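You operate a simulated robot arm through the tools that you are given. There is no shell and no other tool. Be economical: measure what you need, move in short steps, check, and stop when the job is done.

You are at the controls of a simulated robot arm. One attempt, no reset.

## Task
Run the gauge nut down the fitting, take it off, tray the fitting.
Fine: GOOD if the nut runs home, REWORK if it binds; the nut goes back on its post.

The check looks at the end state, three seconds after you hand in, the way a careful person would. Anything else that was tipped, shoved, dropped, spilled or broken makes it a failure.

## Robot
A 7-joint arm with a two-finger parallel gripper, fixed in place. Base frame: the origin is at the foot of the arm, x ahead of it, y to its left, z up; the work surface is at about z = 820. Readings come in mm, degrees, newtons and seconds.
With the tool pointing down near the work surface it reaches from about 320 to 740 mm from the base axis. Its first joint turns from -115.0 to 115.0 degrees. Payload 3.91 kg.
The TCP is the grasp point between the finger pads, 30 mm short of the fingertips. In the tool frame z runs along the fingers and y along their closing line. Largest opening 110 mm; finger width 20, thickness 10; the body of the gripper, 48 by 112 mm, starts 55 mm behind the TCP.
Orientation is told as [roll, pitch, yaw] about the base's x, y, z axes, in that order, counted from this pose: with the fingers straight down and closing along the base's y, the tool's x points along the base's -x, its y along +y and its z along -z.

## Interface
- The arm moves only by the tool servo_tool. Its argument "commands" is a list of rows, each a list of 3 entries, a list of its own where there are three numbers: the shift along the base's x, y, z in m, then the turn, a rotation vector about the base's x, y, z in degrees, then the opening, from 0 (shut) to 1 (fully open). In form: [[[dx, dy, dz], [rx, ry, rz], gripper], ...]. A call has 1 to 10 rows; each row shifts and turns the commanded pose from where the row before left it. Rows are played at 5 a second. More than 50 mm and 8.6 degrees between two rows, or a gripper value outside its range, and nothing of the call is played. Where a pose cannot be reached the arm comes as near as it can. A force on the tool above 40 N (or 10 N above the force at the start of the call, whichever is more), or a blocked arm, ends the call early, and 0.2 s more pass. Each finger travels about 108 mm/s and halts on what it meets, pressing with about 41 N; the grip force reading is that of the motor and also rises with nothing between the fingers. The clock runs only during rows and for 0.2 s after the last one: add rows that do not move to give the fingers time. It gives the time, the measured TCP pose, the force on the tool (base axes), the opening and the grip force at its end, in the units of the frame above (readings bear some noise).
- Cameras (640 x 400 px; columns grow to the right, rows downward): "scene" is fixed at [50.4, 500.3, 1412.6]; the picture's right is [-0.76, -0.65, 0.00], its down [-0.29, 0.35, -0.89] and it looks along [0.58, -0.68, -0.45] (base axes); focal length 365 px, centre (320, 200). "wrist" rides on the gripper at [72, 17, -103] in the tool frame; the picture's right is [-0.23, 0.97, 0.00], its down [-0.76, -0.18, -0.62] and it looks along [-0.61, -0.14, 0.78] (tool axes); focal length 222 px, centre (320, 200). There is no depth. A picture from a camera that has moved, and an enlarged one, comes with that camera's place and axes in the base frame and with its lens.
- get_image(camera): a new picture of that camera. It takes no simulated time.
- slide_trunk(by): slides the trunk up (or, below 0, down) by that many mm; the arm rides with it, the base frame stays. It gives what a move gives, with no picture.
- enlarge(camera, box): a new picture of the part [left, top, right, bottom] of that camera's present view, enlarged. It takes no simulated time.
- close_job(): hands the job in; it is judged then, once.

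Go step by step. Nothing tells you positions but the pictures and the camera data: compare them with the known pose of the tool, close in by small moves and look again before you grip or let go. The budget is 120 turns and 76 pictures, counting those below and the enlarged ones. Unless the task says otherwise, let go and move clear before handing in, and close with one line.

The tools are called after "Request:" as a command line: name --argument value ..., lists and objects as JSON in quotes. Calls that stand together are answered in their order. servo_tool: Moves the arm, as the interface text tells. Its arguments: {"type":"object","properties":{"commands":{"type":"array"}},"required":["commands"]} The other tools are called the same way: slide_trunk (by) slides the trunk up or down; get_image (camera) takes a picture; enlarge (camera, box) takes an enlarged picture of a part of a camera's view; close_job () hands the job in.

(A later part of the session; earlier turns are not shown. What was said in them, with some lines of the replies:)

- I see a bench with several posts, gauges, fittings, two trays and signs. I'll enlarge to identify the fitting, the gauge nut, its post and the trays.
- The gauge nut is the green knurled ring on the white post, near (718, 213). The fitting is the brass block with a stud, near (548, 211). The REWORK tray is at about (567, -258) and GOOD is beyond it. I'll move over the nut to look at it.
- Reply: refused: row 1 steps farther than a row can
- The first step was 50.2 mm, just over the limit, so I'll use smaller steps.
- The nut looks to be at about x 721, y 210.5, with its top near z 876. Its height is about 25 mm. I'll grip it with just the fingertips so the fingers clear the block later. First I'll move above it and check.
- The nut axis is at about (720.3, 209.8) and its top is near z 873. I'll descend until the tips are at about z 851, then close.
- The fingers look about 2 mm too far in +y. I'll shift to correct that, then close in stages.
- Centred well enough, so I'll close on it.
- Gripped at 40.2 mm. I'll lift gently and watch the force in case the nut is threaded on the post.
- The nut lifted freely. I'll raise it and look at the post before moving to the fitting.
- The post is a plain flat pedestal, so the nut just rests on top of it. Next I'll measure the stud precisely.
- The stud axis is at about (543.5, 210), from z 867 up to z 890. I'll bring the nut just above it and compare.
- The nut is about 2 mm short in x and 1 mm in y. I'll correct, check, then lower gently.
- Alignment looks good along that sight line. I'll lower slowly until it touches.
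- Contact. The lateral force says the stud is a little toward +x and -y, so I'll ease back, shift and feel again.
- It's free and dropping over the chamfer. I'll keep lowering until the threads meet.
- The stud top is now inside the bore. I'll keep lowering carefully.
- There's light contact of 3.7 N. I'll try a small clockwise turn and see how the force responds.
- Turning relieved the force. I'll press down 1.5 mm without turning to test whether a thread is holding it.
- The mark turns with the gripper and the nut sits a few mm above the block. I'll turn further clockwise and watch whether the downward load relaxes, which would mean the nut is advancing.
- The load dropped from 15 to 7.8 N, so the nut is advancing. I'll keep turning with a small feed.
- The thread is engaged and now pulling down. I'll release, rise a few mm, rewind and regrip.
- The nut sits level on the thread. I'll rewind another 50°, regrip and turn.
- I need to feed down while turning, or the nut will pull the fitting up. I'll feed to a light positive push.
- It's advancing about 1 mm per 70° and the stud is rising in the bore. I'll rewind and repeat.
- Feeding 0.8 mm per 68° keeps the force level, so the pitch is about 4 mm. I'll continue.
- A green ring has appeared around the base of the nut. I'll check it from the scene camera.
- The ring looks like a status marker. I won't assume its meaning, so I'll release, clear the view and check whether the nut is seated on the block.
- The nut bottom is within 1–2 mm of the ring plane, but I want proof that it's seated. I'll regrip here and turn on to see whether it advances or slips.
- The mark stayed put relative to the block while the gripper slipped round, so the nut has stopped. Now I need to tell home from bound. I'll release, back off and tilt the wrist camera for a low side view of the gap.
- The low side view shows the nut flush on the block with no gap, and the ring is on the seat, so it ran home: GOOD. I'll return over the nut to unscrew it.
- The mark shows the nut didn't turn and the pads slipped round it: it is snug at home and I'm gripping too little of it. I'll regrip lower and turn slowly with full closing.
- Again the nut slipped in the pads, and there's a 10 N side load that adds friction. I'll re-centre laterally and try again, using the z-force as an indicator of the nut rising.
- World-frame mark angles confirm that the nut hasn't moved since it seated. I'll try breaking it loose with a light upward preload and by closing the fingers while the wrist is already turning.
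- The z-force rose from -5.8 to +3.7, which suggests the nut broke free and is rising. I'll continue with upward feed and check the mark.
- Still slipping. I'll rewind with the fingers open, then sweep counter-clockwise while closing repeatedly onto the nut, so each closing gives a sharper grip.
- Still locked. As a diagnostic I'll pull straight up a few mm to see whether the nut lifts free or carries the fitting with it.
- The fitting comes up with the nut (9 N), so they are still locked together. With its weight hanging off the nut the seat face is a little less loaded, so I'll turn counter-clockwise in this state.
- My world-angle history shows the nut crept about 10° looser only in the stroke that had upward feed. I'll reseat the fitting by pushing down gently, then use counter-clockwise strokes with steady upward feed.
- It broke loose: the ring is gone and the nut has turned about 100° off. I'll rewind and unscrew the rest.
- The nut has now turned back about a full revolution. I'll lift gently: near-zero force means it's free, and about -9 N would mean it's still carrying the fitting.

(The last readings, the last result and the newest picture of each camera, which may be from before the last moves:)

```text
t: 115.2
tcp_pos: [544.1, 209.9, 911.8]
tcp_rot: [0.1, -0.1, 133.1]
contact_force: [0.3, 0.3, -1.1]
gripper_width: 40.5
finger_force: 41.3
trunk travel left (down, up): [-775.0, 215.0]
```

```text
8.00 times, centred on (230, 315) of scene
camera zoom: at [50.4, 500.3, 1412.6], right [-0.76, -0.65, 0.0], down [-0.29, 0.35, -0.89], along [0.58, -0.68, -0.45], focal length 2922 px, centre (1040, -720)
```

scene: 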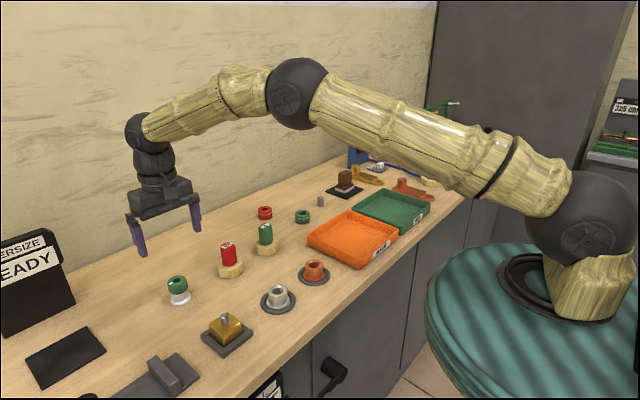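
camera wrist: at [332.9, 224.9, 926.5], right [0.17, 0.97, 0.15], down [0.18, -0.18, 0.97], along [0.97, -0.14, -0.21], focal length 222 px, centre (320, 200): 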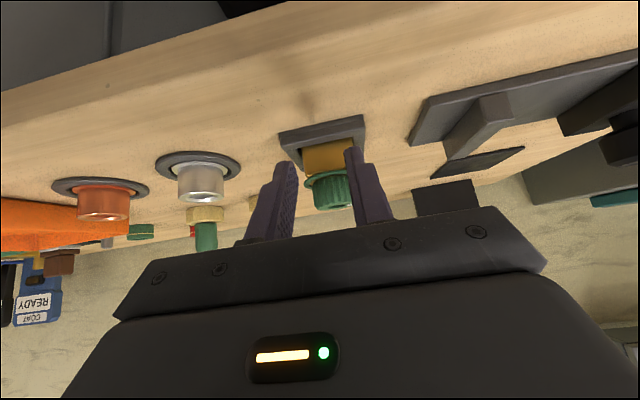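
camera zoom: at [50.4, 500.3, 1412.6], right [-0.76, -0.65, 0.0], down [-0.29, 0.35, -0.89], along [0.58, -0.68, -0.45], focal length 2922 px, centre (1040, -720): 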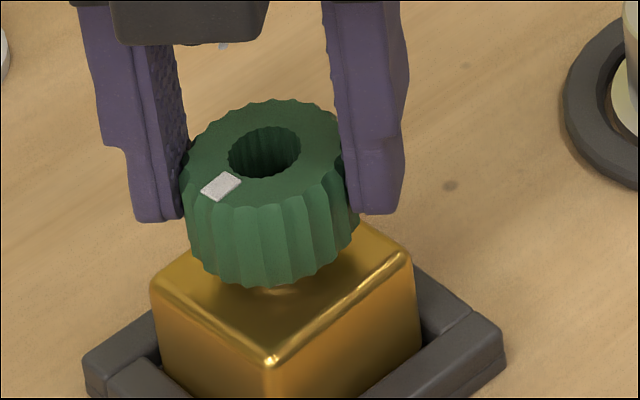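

The nut is free of the stud and the fitting stayed in its nest. I'll lift clear, return the yaw to 0 and carry it to the post.

Request:
servo_tool --commands '[[[0, 0, 0.01], [0, 0, 0], 0.3], [[0, 0, 0.02], [0, 0, 0], 0.3], [[0, 0, 0.03], [0, 0, 0], 0.3], [[0, 0, 0.02], [0, 0, -8.5], 0.3], [[0, 0, 0], [0, 0, -8.5], 0.3], [[0, 0, 0], [0, 0, -8.5], 0.3], [[0, 0, 0], [0, 0, -8.5], 0.3], [[0, 0, 0], [0, 0, -8.5], 0.3], [[0, 0, 0], [0, 0, -8.5], 0.3], [[0, 0, 0], [0, 0, -8.5], 0.3]]'

Request:
servo_tool --commands '[[[0.02, 0, 0], [0, 0, -8.5], 0.3], [[0.02, 0, 0], [0, 0, -8.5], 0.3], [[0.02, 0, 0], [0, 0, -8.5], 0.3], [[0.02, 0, 0], [0, 0, -8.5], 0.3], [[0.02, 0, 0], [0, 0, -8.5], 0.3], [[0.02, 0, 0], [0, 0, -8.5], 0.3], [[0.02, 0, 0], [0, 0, -8.5], 0.3], [[0.02, 0, 0], [0, 0, -8.5], 0.3], [[0.0168, 0, 0], [0, 0, -5.6], 0.3], [[0, 0, 0], [0, 0, 0], 0.3]]'

Request:
servo_tool --commands '[[[0, 0, -0.03], [0, 0, 0], 0.3], [[0, 0, -0.03], [0, 0, 0], 0.3], [[0, 0, -0.02], [0, 0, 0], 0.3], [[0, 0, 0], [0, 0, 0], 0.3]]'

Request:
enlarge --camera "scene" --box '[140, 250, 220, 310]'

Request:
enlarge --camera "wrist" --box '[260, 90, 380, 190]'

```text
t: 117.4
tcp_pos: [544.5, 211.3, 992.6]
tcp_rot: [0.1, -0.1, 73.3]
contact_force: [0.5, -0.1, -1.4]
gripper_width: 40.6
finger_force: 41.5
trunk travel left (down, up): [-775.0, 215.0]
```

```text
t: 119.6
tcp_pos: [720.7, 209.3, 992.2]
tcp_rot: [0.0, 0.0, -0.1]
contact_force: [0.2, -0.7, -1.6]
gripper_width: 40.7
finger_force: 41.3
trunk travel left (down, up): [-775.0, 215.0]
```

```text
t: 120.6
tcp_pos: [721.4, 210.6, 909.1]
tcp_rot: [0.2, 0.0, -0.1]
contact_force: [-0.3, -1.1, -0.9]
gripper_width: 40.5
finger_force: 41.2
trunk travel left (down, up): [-775.0, 215.0]
```

```text
6.67 times, centred on (180, 280) of scene
camera zoom: at [50.4, 500.3, 1412.6], right [-0.76, -0.65, 0.0], down [-0.29, 0.35, -0.89], along [0.58, -0.68, -0.45], focal length 2435 px, centre (1253, -333)
```

zoom: 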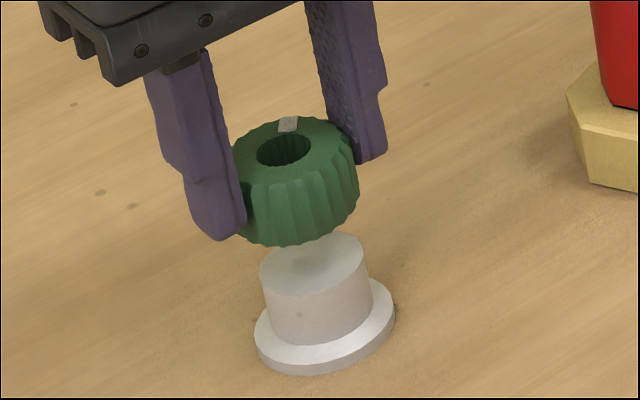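

```text
4.00 times, centred on (320, 140) of wrist
camera zoom: at [649.5, 226.0, 1014.4], right [0.23, 0.97, 0.0], down [0.76, -0.18, 0.62], along [0.61, -0.14, -0.78], focal length 888 px, centre (320, 440)
```

zoom: 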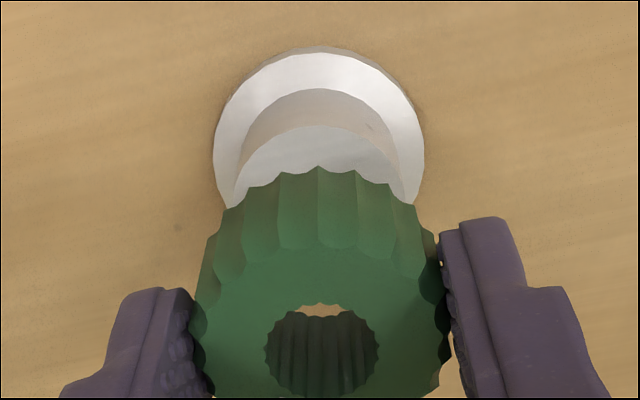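

Nearly centred. I'll nudge about 1.5 mm in -x and lower until it touches the post.

Request:
servo_tool --commands '[[[-0.0015, 0.0004, -0.004], [0, 0, 0], 0.3], [[0, 0, -0.004], [0, 0, 0], 0.3], [[0, 0, -0.003], [0, 0, 0], 0.3], [[0, 0, 0], [0, 0, 0], 0.3]]'

Request:
servo_tool --commands '[[[0, 0, -0.001], [0, 0, 0], 0.3], [[0, 0, -0.001], [0, 0, 0], 0.3], [[0, 0, -0.001], [0, 0, 0], 0.3], [[0, 0, 0], [0, 0, 0], 0.3]]'

```text
t: 121.6
tcp_pos: [719.5, 210.1, 900.1]
tcp_rot: [-0.1, 0.1, 0.0]
contact_force: [-0.3, -0.8, 0.2]
gripper_width: 40.5
finger_force: 40.8
trunk travel left (down, up): [-775.0, 215.0]
```

```text
t: 122.6
tcp_pos: [719.8, 211.1, 897.8]
tcp_rot: [0.1, 0.1, 0.0]
contact_force: [-0.6, 0.4, -0.8]
gripper_width: 40.4
finger_force: 41.7
trunk travel left (down, up): [-775.0, 215.0]
```

Request:
servo_tool --commands '[[[0, 0, -0.001], [0, 0, 0], 0.3], [[0, 0, -0.001], [0, 0, 0], 0.3], [[0, 0, -0.001], [0, 0, 0], 0.3], [[0, 0, 0], [0, 0, 0], 0.3]]'

Request:
servo_tool --commands '[[[0, 0, -0.001], [0, 0, 0], 0.3], [[0, 0, -0.001], [0, 0, 0], 0.3], [[0, 0, 0], [0, 0, 0], 0.3]]'

Request:
enlarge --camera "scene" --box '[140, 250, 220, 310]'

```text
t: 123.6
tcp_pos: [719.8, 210.2, 895.1]
tcp_rot: [0.0, -0.1, 0.1]
contact_force: [-0.5, 0.3, -0.2]
gripper_width: 40.5
finger_force: 41.0
trunk travel left (down, up): [-775.0, 215.0]
```

```text
t: 124.4
tcp_pos: [720.5, 210.7, 892.1]
tcp_rot: [0.0, -0.1, -0.1]
contact_force: [-1.0, 0.7, 0.3]
gripper_width: 40.7
finger_force: 40.8
trunk travel left (down, up): [-775.0, 215.0]
```

```text
6.67 times, centred on (180, 280) of scene
camera zoom: at [50.4, 500.3, 1412.6], right [-0.76, -0.65, 0.0], down [-0.29, 0.35, -0.89], along [0.58, -0.68, -0.45], focal length 2435 px, centre (1253, -333)
```

zoom: 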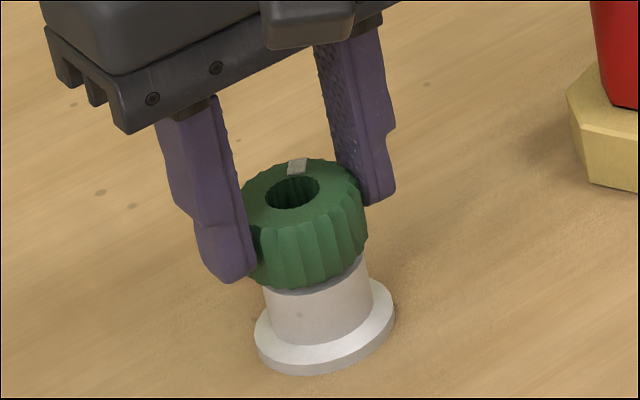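

About 4 mm more to go.

Request:
servo_tool --commands '[[[0, 0, -0.001], [0, 0, 0], 0.3], [[0, 0, -0.001], [0, 0, 0], 0.3], [[0, 0, 0], [0, 0, 0], 0.3]]'

Request:
servo_tool --commands '[[[0, 0, -0.0007], [0, 0, 0], 0.3], [[0, 0, -0.0007], [0, 0, 0], 0.3], [[0, 0, 0], [0, 0, 0], 0.3]]'

Request:
servo_tool --commands '[[[0, 0, -0.0007], [0, 0, 0], 0.3], [[0, 0, 0], [0, 0, 0], 0.3]]'

```text
t: 125.2
tcp_pos: [720.8, 211.1, 891.0]
tcp_rot: [0.0, 0.0, 0.0]
contact_force: [-1.0, 0.3, -1.2]
gripper_width: 40.4
finger_force: 41.0
trunk travel left (down, up): [-775.0, 215.0]
```

```text
t: 126.0
tcp_pos: [718.5, 210.3, 889.6]
tcp_rot: [0.0, 0.0, 0.1]
contact_force: [-0.1, 0.3, -0.8]
gripper_width: 40.8
finger_force: 41.1
trunk travel left (down, up): [-775.0, 215.0]
```

```text
t: 126.6
tcp_pos: [719.4, 211.6, 888.8]
tcp_rot: [-0.1, 0.1, 0.0]
contact_force: [0.1, -0.8, -0.5]
gripper_width: 40.8
finger_force: 40.5
trunk travel left (down, up): [-775.0, 215.0]
```

Request:
servo_tool --commands '[[[0, 0, -0.0007], [0, 0, 0], 0.3], [[0, 0, 0], [0, 0, 0], 0.3]]'

Request:
servo_tool --commands '[[[0, 0, -0.0007], [0, 0, 0], 0.3], [[0, 0, 0], [0, 0, 0], 0.3]]'

Request:
servo_tool --commands '[[[0, 0, -0.0007], [0, 0, 0], 0.3], [[0, 0, 0], [0, 0, 0], 0.3]]'

```text
t: 127.2
tcp_pos: [719.4, 211.7, 889.1]
tcp_rot: [0.1, -0.1, 0.0]
contact_force: [-0.2, 0.4, 1.7]
gripper_width: 40.7
finger_force: 40.7
trunk travel left (down, up): [-775.0, 215.0]
```

```text
t: 127.8
tcp_pos: [719.1, 211.7, 889.1]
tcp_rot: [0.2, -0.1, 0.0]
contact_force: [0.6, 0.3, 6.0]
gripper_width: 40.8
finger_force: 41.6
trunk travel left (down, up): [-775.0, 215.0]
```

```text
t: 128.4
tcp_pos: [719.1, 210.8, 888.7]
tcp_rot: [0.0, -0.1, -0.1]
contact_force: [4.3, -0.5, 11.7]
gripper_width: 41.0
finger_force: 40.9
trunk travel left (down, up): [-775.0, 215.0]
```

It's on the post. I'll relieve the load, open, rise and check.

Request:
servo_tool --commands '[[[0, 0, 0.001], [0, 0, 0], 0.3], [[0, 0, 0], [0, 0, 0], 0.42], [[0, 0, 0], [0, 0, 0], 0.55], [[0, 0, 0.01], [0, 0, 0], 0.6], [[0, 0, 0.03], [0, 0, 0], 0.6], [[0, 0, 0.03], [0, 0, 0], 0.6], [[-0.03, 0, 0.03], [0, 0, 0], 0.6], [[-0.045, 0, 0], [0, 0, 0], 0.6], [[-0.045, 0, 0], [0, 0, 0], 0.6], [[0, 0, 0], [0, 0, 0], 0.6]]'

Request:
enlarge --camera "scene" --box '[140, 250, 270, 350]'

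Request:
get_image --camera "wrist"

```text
t: 130.6
tcp_pos: [595.3, 211.8, 991.0]
tcp_rot: [0.1, 0.0, -0.1]
contact_force: [0.5, 0.4, 0.0]
gripper_width: 66.1
finger_force: 0.0
trunk travel left (down, up): [-775.0, 215.0]
```

```text
4.00 times, centred on (205, 300) of scene
camera zoom: at [50.4, 500.3, 1412.6], right [-0.76, -0.65, 0.0], down [-0.29, 0.35, -0.89], along [0.58, -0.68, -0.45], focal length 1461 px, centre (780, -200)
```

zoom: 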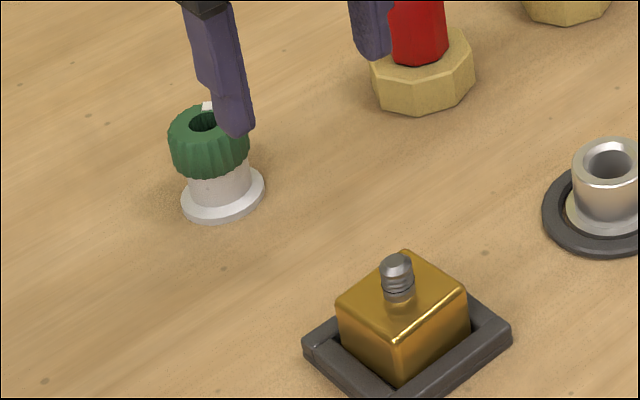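

```text
10 pictures are left
camera wrist: at [524.8, 227.6, 1095.4], right [0.23, 0.97, 0.0], down [0.76, -0.18, 0.62], along [0.61, -0.14, -0.78], focal length 222 px, centre (320, 200)
```

wrist: 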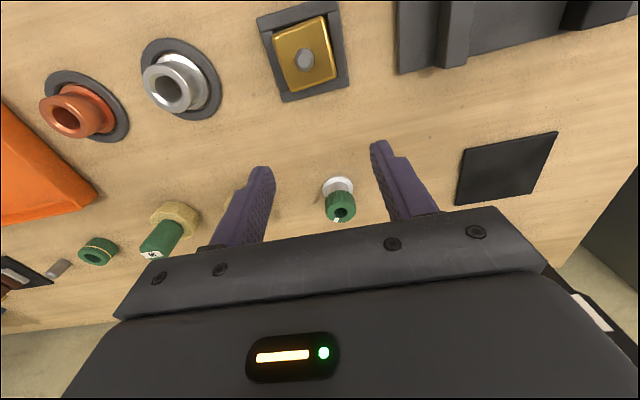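

The nut is back on its post and upright. Next is the fitting: I'll go over it and grip the block by its sides, above the nest walls.

Request:
servo_tool --commands '[[[-0.03, 0, 0], [0, 0, 0], 0.6], [[-0.022, -0.0005, 0], [0, 0, 2.5], 0.6], [[0, 0, -0.03], [0, 0, 0], 0.6], [[0, 0, 0], [0, 0, 0], 0.6]]'

Request:
servo_tool --commands '[[[0, 0, 0], [0, 0, 0], 0.6]]'

Request:
servo_tool --commands '[[[0, 0, 0], [0, 0, 0], 0.6]]'

Request:
enlarge --camera "wrist" --box '[220, 60, 420, 210]'

```text
t: 131.6
tcp_pos: [545.5, 209.7, 961.4]
tcp_rot: [0.0, 0.0, 2.5]
contact_force: [-0.2, -0.2, 0.7]
gripper_width: 65.9
finger_force: 0.1
trunk travel left (down, up): [-775.0, 215.0]
```

```text
t: 132.0
tcp_pos: [546.5, 209.0, 961.2]
tcp_rot: [0.0, 0.1, 2.4]
contact_force: [-0.1, 0.6, -0.3]
gripper_width: 65.9
finger_force: 0.0
trunk travel left (down, up): [-775.0, 215.0]
```

```text
t: 132.4
tcp_pos: [546.2, 209.7, 960.3]
tcp_rot: [0.1, 0.0, 2.5]
contact_force: [-0.3, 0.2, 0.8]
gripper_width: 66.0
finger_force: 0.0
trunk travel left (down, up): [-775.0, 215.0]
```

```text
2.67 times, centred on (320, 135) of wrist
camera zoom: at [474.1, 221.6, 1065.8], right [0.19, 0.98, 0.0], down [0.77, -0.15, 0.62], along [0.61, -0.11, -0.78], focal length 592 px, centre (320, 373)
```

zoom: 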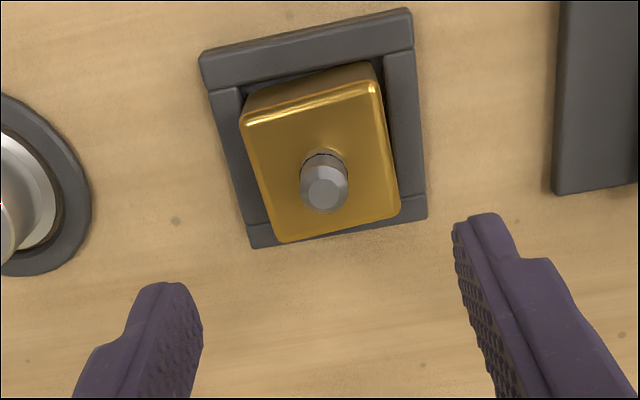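

The stud is at about (544.2, 210.8) and the block is yawed about 4°. I'll align, lower until the tips are at about z 846 and look.

Request:
servo_tool --commands '[[[-0.0018, 0.0012, -0.03], [0, 0, 1.5], 0.6], [[0, 0, -0.03], [0, 0, 0], 0.6], [[0, 0, -0.014], [0, 0, 0], 0.6], [[0, 0, -0.01], [0, 0, 0], 0.6], [[0, 0, 0], [0, 0, 0], 0.6]]'

Request:
enlarge --camera "scene" --box '[190, 290, 270, 350]'

```text
t: 133.6
tcp_pos: [544.7, 211.2, 875.5]
tcp_rot: [0.0, -0.1, 4.0]
contact_force: [-0.2, 0.1, -1.0]
gripper_width: 65.9
finger_force: 0.1
trunk travel left (down, up): [-775.0, 215.0]
```

```text
6.67 times, centred on (230, 320) of scene
camera zoom: at [50.4, 500.3, 1412.6], right [-0.76, -0.65, 0.0], down [-0.29, 0.35, -0.89], along [0.58, -0.68, -0.45], focal length 2435 px, centre (920, -600)
```

zoom: 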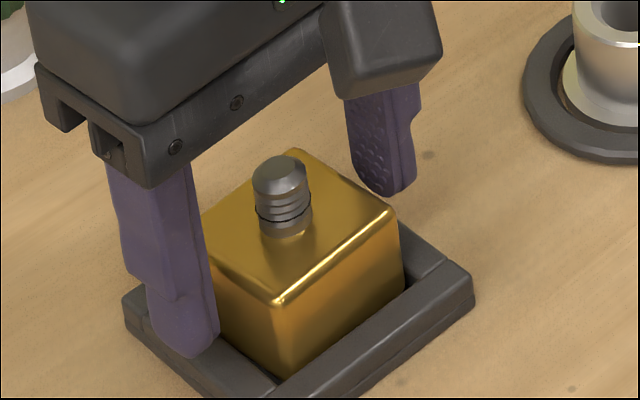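

The fingers straddle the block above the nest walls. Closing.

Request:
servo_tool --commands '[[[0, 0, 0], [0, 0, 0], 0.5], [[0, 0, 0], [0, 0, 0], 0.42], [[0, 0, 0], [0, 0, 0], 0.3], [[0, 0, 0], [0, 0, 0], 0.3]]'

Request:
servo_tool --commands '[[[0, 0, 0.003], [0, 0, 0], 0.3], [[0, 0, 0.005], [0, 0, 0], 0.3], [[0, 0, 0.01], [0, 0, 0], 0.3], [[0, 0, 0], [0, 0, 0], 0.3]]'

Request:
enlarge --camera "scene" --box '[190, 290, 270, 350]'

```text
t: 134.6
tcp_pos: [544.3, 211.0, 873.6]
tcp_rot: [-0.1, 0.0, 4.0]
contact_force: [0.1, -0.6, -0.1]
gripper_width: 47.7
finger_force: 40.8
trunk travel left (down, up): [-775.0, 215.0]
```

```text
t: 135.6
tcp_pos: [545.6, 210.1, 892.4]
tcp_rot: [-0.1, 0.1, 4.0]
contact_force: [0.7, -0.1, -2.8]
gripper_width: 47.3
finger_force: 41.2
trunk travel left (down, up): [-775.0, 215.0]
```

```text
6.67 times, centred on (230, 320) of scene
camera zoom: at [50.4, 500.3, 1412.6], right [-0.76, -0.65, 0.0], down [-0.29, 0.35, -0.89], along [0.58, -0.68, -0.45], focal length 2435 px, centre (920, -600)
```

zoom: 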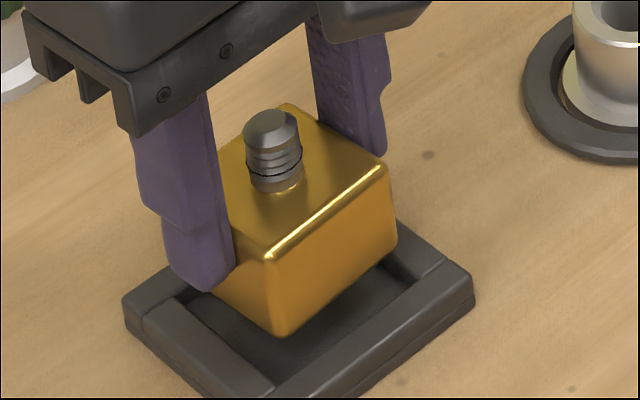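

The fitting is out cleanly. I'll raise it and carry it to the GOOD tray.

Request:
servo_tool --commands '[[[0, 0, 0.04], [0, 0, 0], 0.3], [[0, 0, 0.04], [0, 0, 0], 0.3], [[0, 0, 0.04], [0, 0, 0], 0.3], [[0, -0.02, 0], [0, 0, 0], 0.3], [[0, -0.04, 0], [0, 0, 0], 0.3], [[0, -0.045, 0], [0, 0, 0], 0.3], [[0, -0.045, 0], [0, 0, 0], 0.3], [[0, -0.045, 0], [0, 0, 0], 0.3], [[0, -0.045, 0], [0, 0, 0], 0.3], [[0, -0.045, 0], [0, 0, 0], 0.3]]'

Request:
servo_tool --commands '[[[0, -0.045, 0], [0, 0, 0], 0.3], [[0, -0.045, 0], [0, 0, 0], 0.3], [[0, -0.045, 0], [0, 0, 0], 0.3], [[0, -0.045, 0], [0, 0, 0], 0.3], [[0, -0.045, 0], [0, 0, 0], 0.3], [[0, -0.045, 0], [0, 0, 0], 0.3], [[0, -0.045, 0], [0, 0, 0], 0.3], [[0, -0.04, 0], [0, 0, 0], 0.3], [[0, -0.03, 0], [0, 0, 0], 0.3], [[0, 0, 0], [0, 0, 0], 0.3]]'

Request:
get_image --camera "wrist"

```text
t: 137.8
tcp_pos: [547.3, -72.7, 1015.0]
tcp_rot: [0.1, 0.0, 4.0]
contact_force: [-0.9, -0.6, -2.3]
gripper_width: 47.7
finger_force: 41.1
trunk travel left (down, up): [-775.0, 215.0]
```

```text
t: 140.0
tcp_pos: [545.1, -455.6, 1010.8]
tcp_rot: [0.1, 0.0, 3.9]
contact_force: [0.4, -0.1, -3.6]
gripper_width: 47.5
finger_force: 40.7
trunk travel left (down, up): [-775.0, 215.0]
```

```text
6 pictures are left
camera wrist: at [474.0, -445.4, 1115.1], right [0.16, 0.99, 0.0], down [0.77, -0.12, 0.62], along [0.61, -0.1, -0.78], focal length 222 px, centre (320, 200)
```

wrist: 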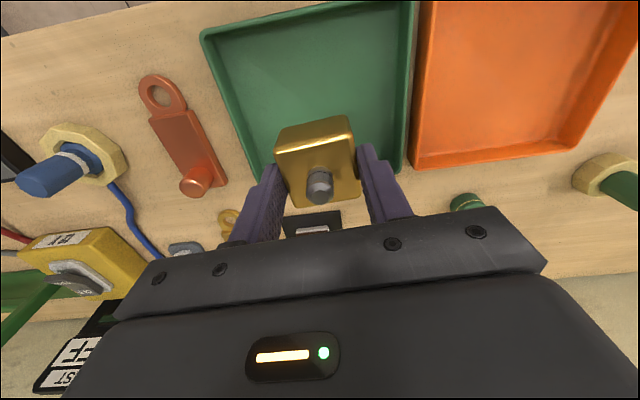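

I'm over the middle of the GOOD tray, whose interior is about x 470–630, y -555 to -365. Lowering.

Request:
servo_tool --commands '[[[0, -0.003, -0.04], [0, 0, 0], 0.3], [[0, 0, -0.04], [0, 0, 0], 0.3], [[0, 0, -0.03], [0, 0, 0], 0.3], [[0, 0, -0.01], [0, 0, 0], 0.3], [[0, 0, 0], [0, 0, 0], 0.3]]'

Request:
servo_tool --commands '[[[0, 0, -0.003], [0, 0, 0], 0.3], [[0, 0, -0.002], [0, 0, 0], 0.3], [[0, 0, -0.002], [0, 0, 0], 0.3], [[0, 0, 0], [0, 0, 0], 0.3]]'

Request:
enlarge --camera "scene" --box '[330, 150, 450, 250]'

```text
t: 141.2
tcp_pos: [546.4, -460.5, 889.5]
tcp_rot: [0.0, -0.1, 4.0]
contact_force: [-0.4, 0.0, -3.2]
gripper_width: 47.3
finger_force: 40.8
trunk travel left (down, up): [-775.0, 215.0]
```

```text
t: 142.2
tcp_pos: [546.9, -461.4, 882.8]
tcp_rot: [0.1, 0.0, 4.0]
contact_force: [0.6, -0.2, -3.2]
gripper_width: 47.5
finger_force: 41.4
trunk travel left (down, up): [-775.0, 215.0]
```

```text
4.00 times, centred on (390, 200) of scene
camera zoom: at [50.4, 500.3, 1412.6], right [-0.76, -0.65, 0.0], down [-0.29, 0.35, -0.89], along [0.58, -0.68, -0.45], focal length 1461 px, centre (40, 200)
```

zoom: 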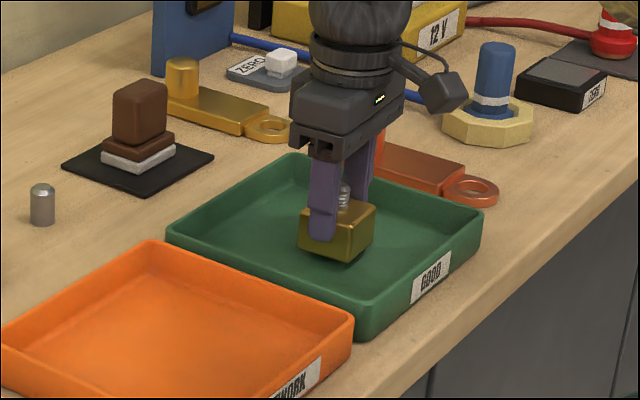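

The fitting is inside the GOOD tray, a few mm above the floor. I'll lower it to contact.

Request:
servo_tool --commands '[[[0, 0, -0.001], [0, 0, 0], 0.3], [[0, 0, -0.001], [0, 0, 0], 0.3], [[0, 0, -0.001], [0, 0, 0], 0.3], [[0, 0, 0], [0, 0, 0], 0.3]]'

Request:
servo_tool --commands '[[[0, 0, -0.001], [0, 0, 0], 0.3], [[0, 0, -0.001], [0, 0, 0], 0.3], [[0, 0, 0], [0, 0, 0], 0.3]]'

Request:
servo_tool --commands '[[[0, 0, -0.001], [0, 0, 0], 0.3], [[0, 0, -0.0005], [0, 0, 0], 0.3], [[0, 0, 0], [0, 0, 0], 0.3]]'

```text
t: 143.2
tcp_pos: [547.6, -462.5, 881.5]
tcp_rot: [0.1, 0.0, 4.0]
contact_force: [0.9, -0.1, -2.5]
gripper_width: 47.3
finger_force: 41.3
trunk travel left (down, up): [-775.0, 215.0]
```

```text
t: 144.0
tcp_pos: [547.0, -462.9, 880.3]
tcp_rot: [0.1, 0.0, 4.0]
contact_force: [-0.9, 0.2, -3.0]
gripper_width: 47.7
finger_force: 41.0
trunk travel left (down, up): [-775.0, 215.0]
```

```text
t: 144.8
tcp_pos: [546.7, -461.6, 878.4]
tcp_rot: [0.1, 0.0, 4.0]
contact_force: [0.6, 1.1, -2.5]
gripper_width: 47.3
finger_force: 41.4
trunk travel left (down, up): [-775.0, 215.0]
```

Request:
servo_tool --commands '[[[0, 0, -0.001], [0, 0, 0], 0.3], [[0, 0, -0.001], [0, 0, 0], 0.3], [[0, 0, 0], [0, 0, 0], 0.3]]'

Request:
servo_tool --commands '[[[0, 0, -0.001], [0, 0, 0], 0.3], [[0, 0, 0], [0, 0, 0], 0.3]]'

Request:
servo_tool --commands '[[[0, 0, -0.001], [0, 0, 0], 0.3], [[0, 0, 0], [0, 0, 0], 0.3]]'

```text
t: 145.6
tcp_pos: [547.5, -462.5, 877.4]
tcp_rot: [0.1, 0.1, 4.1]
contact_force: [-0.6, 0.4, -2.7]
gripper_width: 47.4
finger_force: 40.7
trunk travel left (down, up): [-775.0, 215.0]
```

```text
t: 146.2
tcp_pos: [547.1, -462.6, 875.3]
tcp_rot: [0.1, 0.0, 4.0]
contact_force: [-0.5, -0.3, -2.6]
gripper_width: 47.7
finger_force: 41.1
trunk travel left (down, up): [-775.0, 215.0]
```

```text
t: 146.8
tcp_pos: [546.4, -463.2, 874.8]
tcp_rot: [0.0, 0.0, 4.0]
contact_force: [-0.9, -0.3, -1.6]
gripper_width: 47.2
finger_force: 41.3
trunk travel left (down, up): [-775.0, 215.0]
```

Request:
servo_tool --commands '[[[0, 0, -0.001], [0, 0, 0], 0.3], [[0, 0, 0], [0, 0, 0], 0.3]]'

Request:
servo_tool --commands '[[[0, 0, -0.0007], [0, 0, 0], 0.3], [[0, 0, 0], [0, 0, 0], 0.3]]'

```text
t: 147.4
tcp_pos: [547.1, -463.4, 875.6]
tcp_rot: [0.0, 0.0, 4.0]
contact_force: [2.6, 0.3, 3.3]
gripper_width: 47.7
finger_force: 41.5
trunk travel left (down, up): [-775.0, 215.0]
```

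```text
t: 148.0
tcp_pos: [547.0, -461.7, 874.2]
tcp_rot: [0.0, 0.0, 3.9]
contact_force: [4.8, -1.7, 11.4]
gripper_width: 47.6
finger_force: 40.7
trunk travel left (down, up): [-775.0, 215.0]
```

It's on the tray floor. I'll release and rise straight up, clear of the stud.

Request:
servo_tool --commands '[[[0, 0, 0.0007], [0, 0, 0], 0.3], [[0, 0, 0], [0, 0, 0], 0.5], [[0, 0, 0], [0, 0, 0], 0.65], [[0, 0, 0.02], [0, 0, 0], 0.65], [[0, 0, 0.03], [0, 0, 0], 0.65], [[0, 0, 0.04], [0, 0, 0], 0.65], [[-0.02, 0, 0.04], [0, 0, 0], 0.65], [[-0.03, 0.03, 0.02], [0, 0, 0], 0.65], [[0, 0, 0], [0, 0, 0], 0.65]]'

Request:
get_image --camera "scene"

Request:
enlarge --camera "scene" --box '[140, 250, 300, 350]'

Request:
enlarge --camera "scene" --box '[330, 150, 450, 250]'

```text
t: 150.0
tcp_pos: [497.2, -429.6, 1021.4]
tcp_rot: [0.0, 0.0, 3.9]
contact_force: [0.1, -0.2, 0.1]
gripper_width: 71.4
finger_force: 0.0
trunk travel left (down, up): [-775.0, 215.0]
```

```text
4 pictures are left
```

scene: 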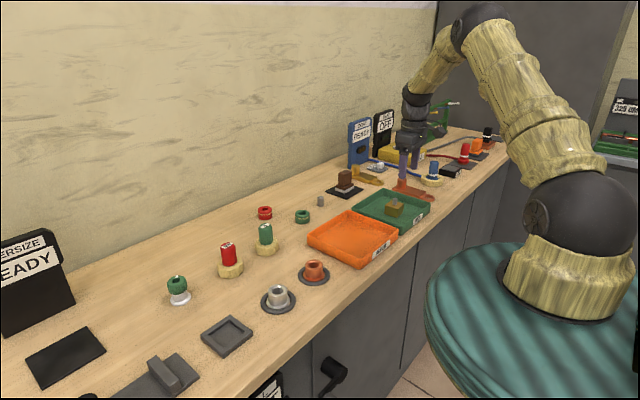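

```text
4.00 times, centred on (220, 300) of scene
camera zoom: at [50.4, 500.3, 1412.6], right [-0.76, -0.65, 0.0], down [-0.29, 0.35, -0.89], along [0.58, -0.68, -0.45], focal length 1461 px, centre (720, -200)
```

zoom: 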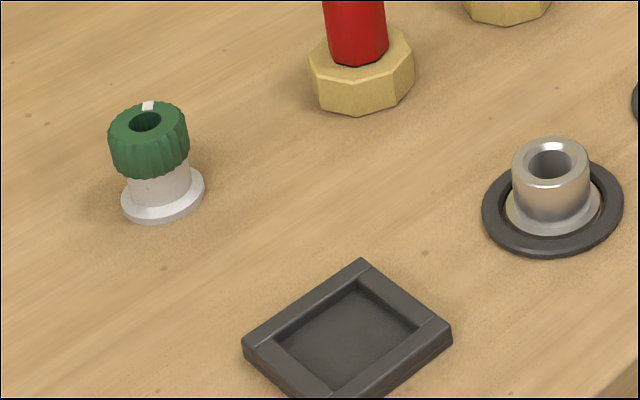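

```text
4.00 times, centred on (390, 200) of scene
camera zoom: at [50.4, 500.3, 1412.6], right [-0.76, -0.65, 0.0], down [-0.29, 0.35, -0.89], along [0.58, -0.68, -0.45], focal length 1461 px, centre (40, 200)
```

zoom: 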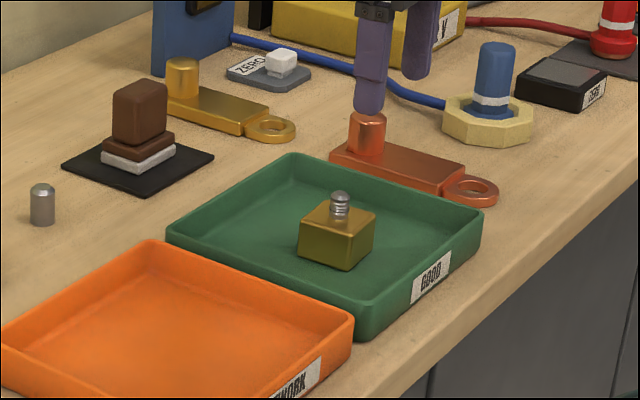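

The fitting stands upright in the GOOD tray, the nut is seated on its post, and nothing else has moved. Handing in.

Request:
close_job

```text
The job is handed in.
```

The gauge nut ran home on the fitting, so I put the fitting in the GOOD tray. The nut is back on its post, and nothing else looked disturbed in the last pictures. The nut seated tight and took several tries to loosen. One of them lifted the fitting slightly in its nest, and I pushed it back down.
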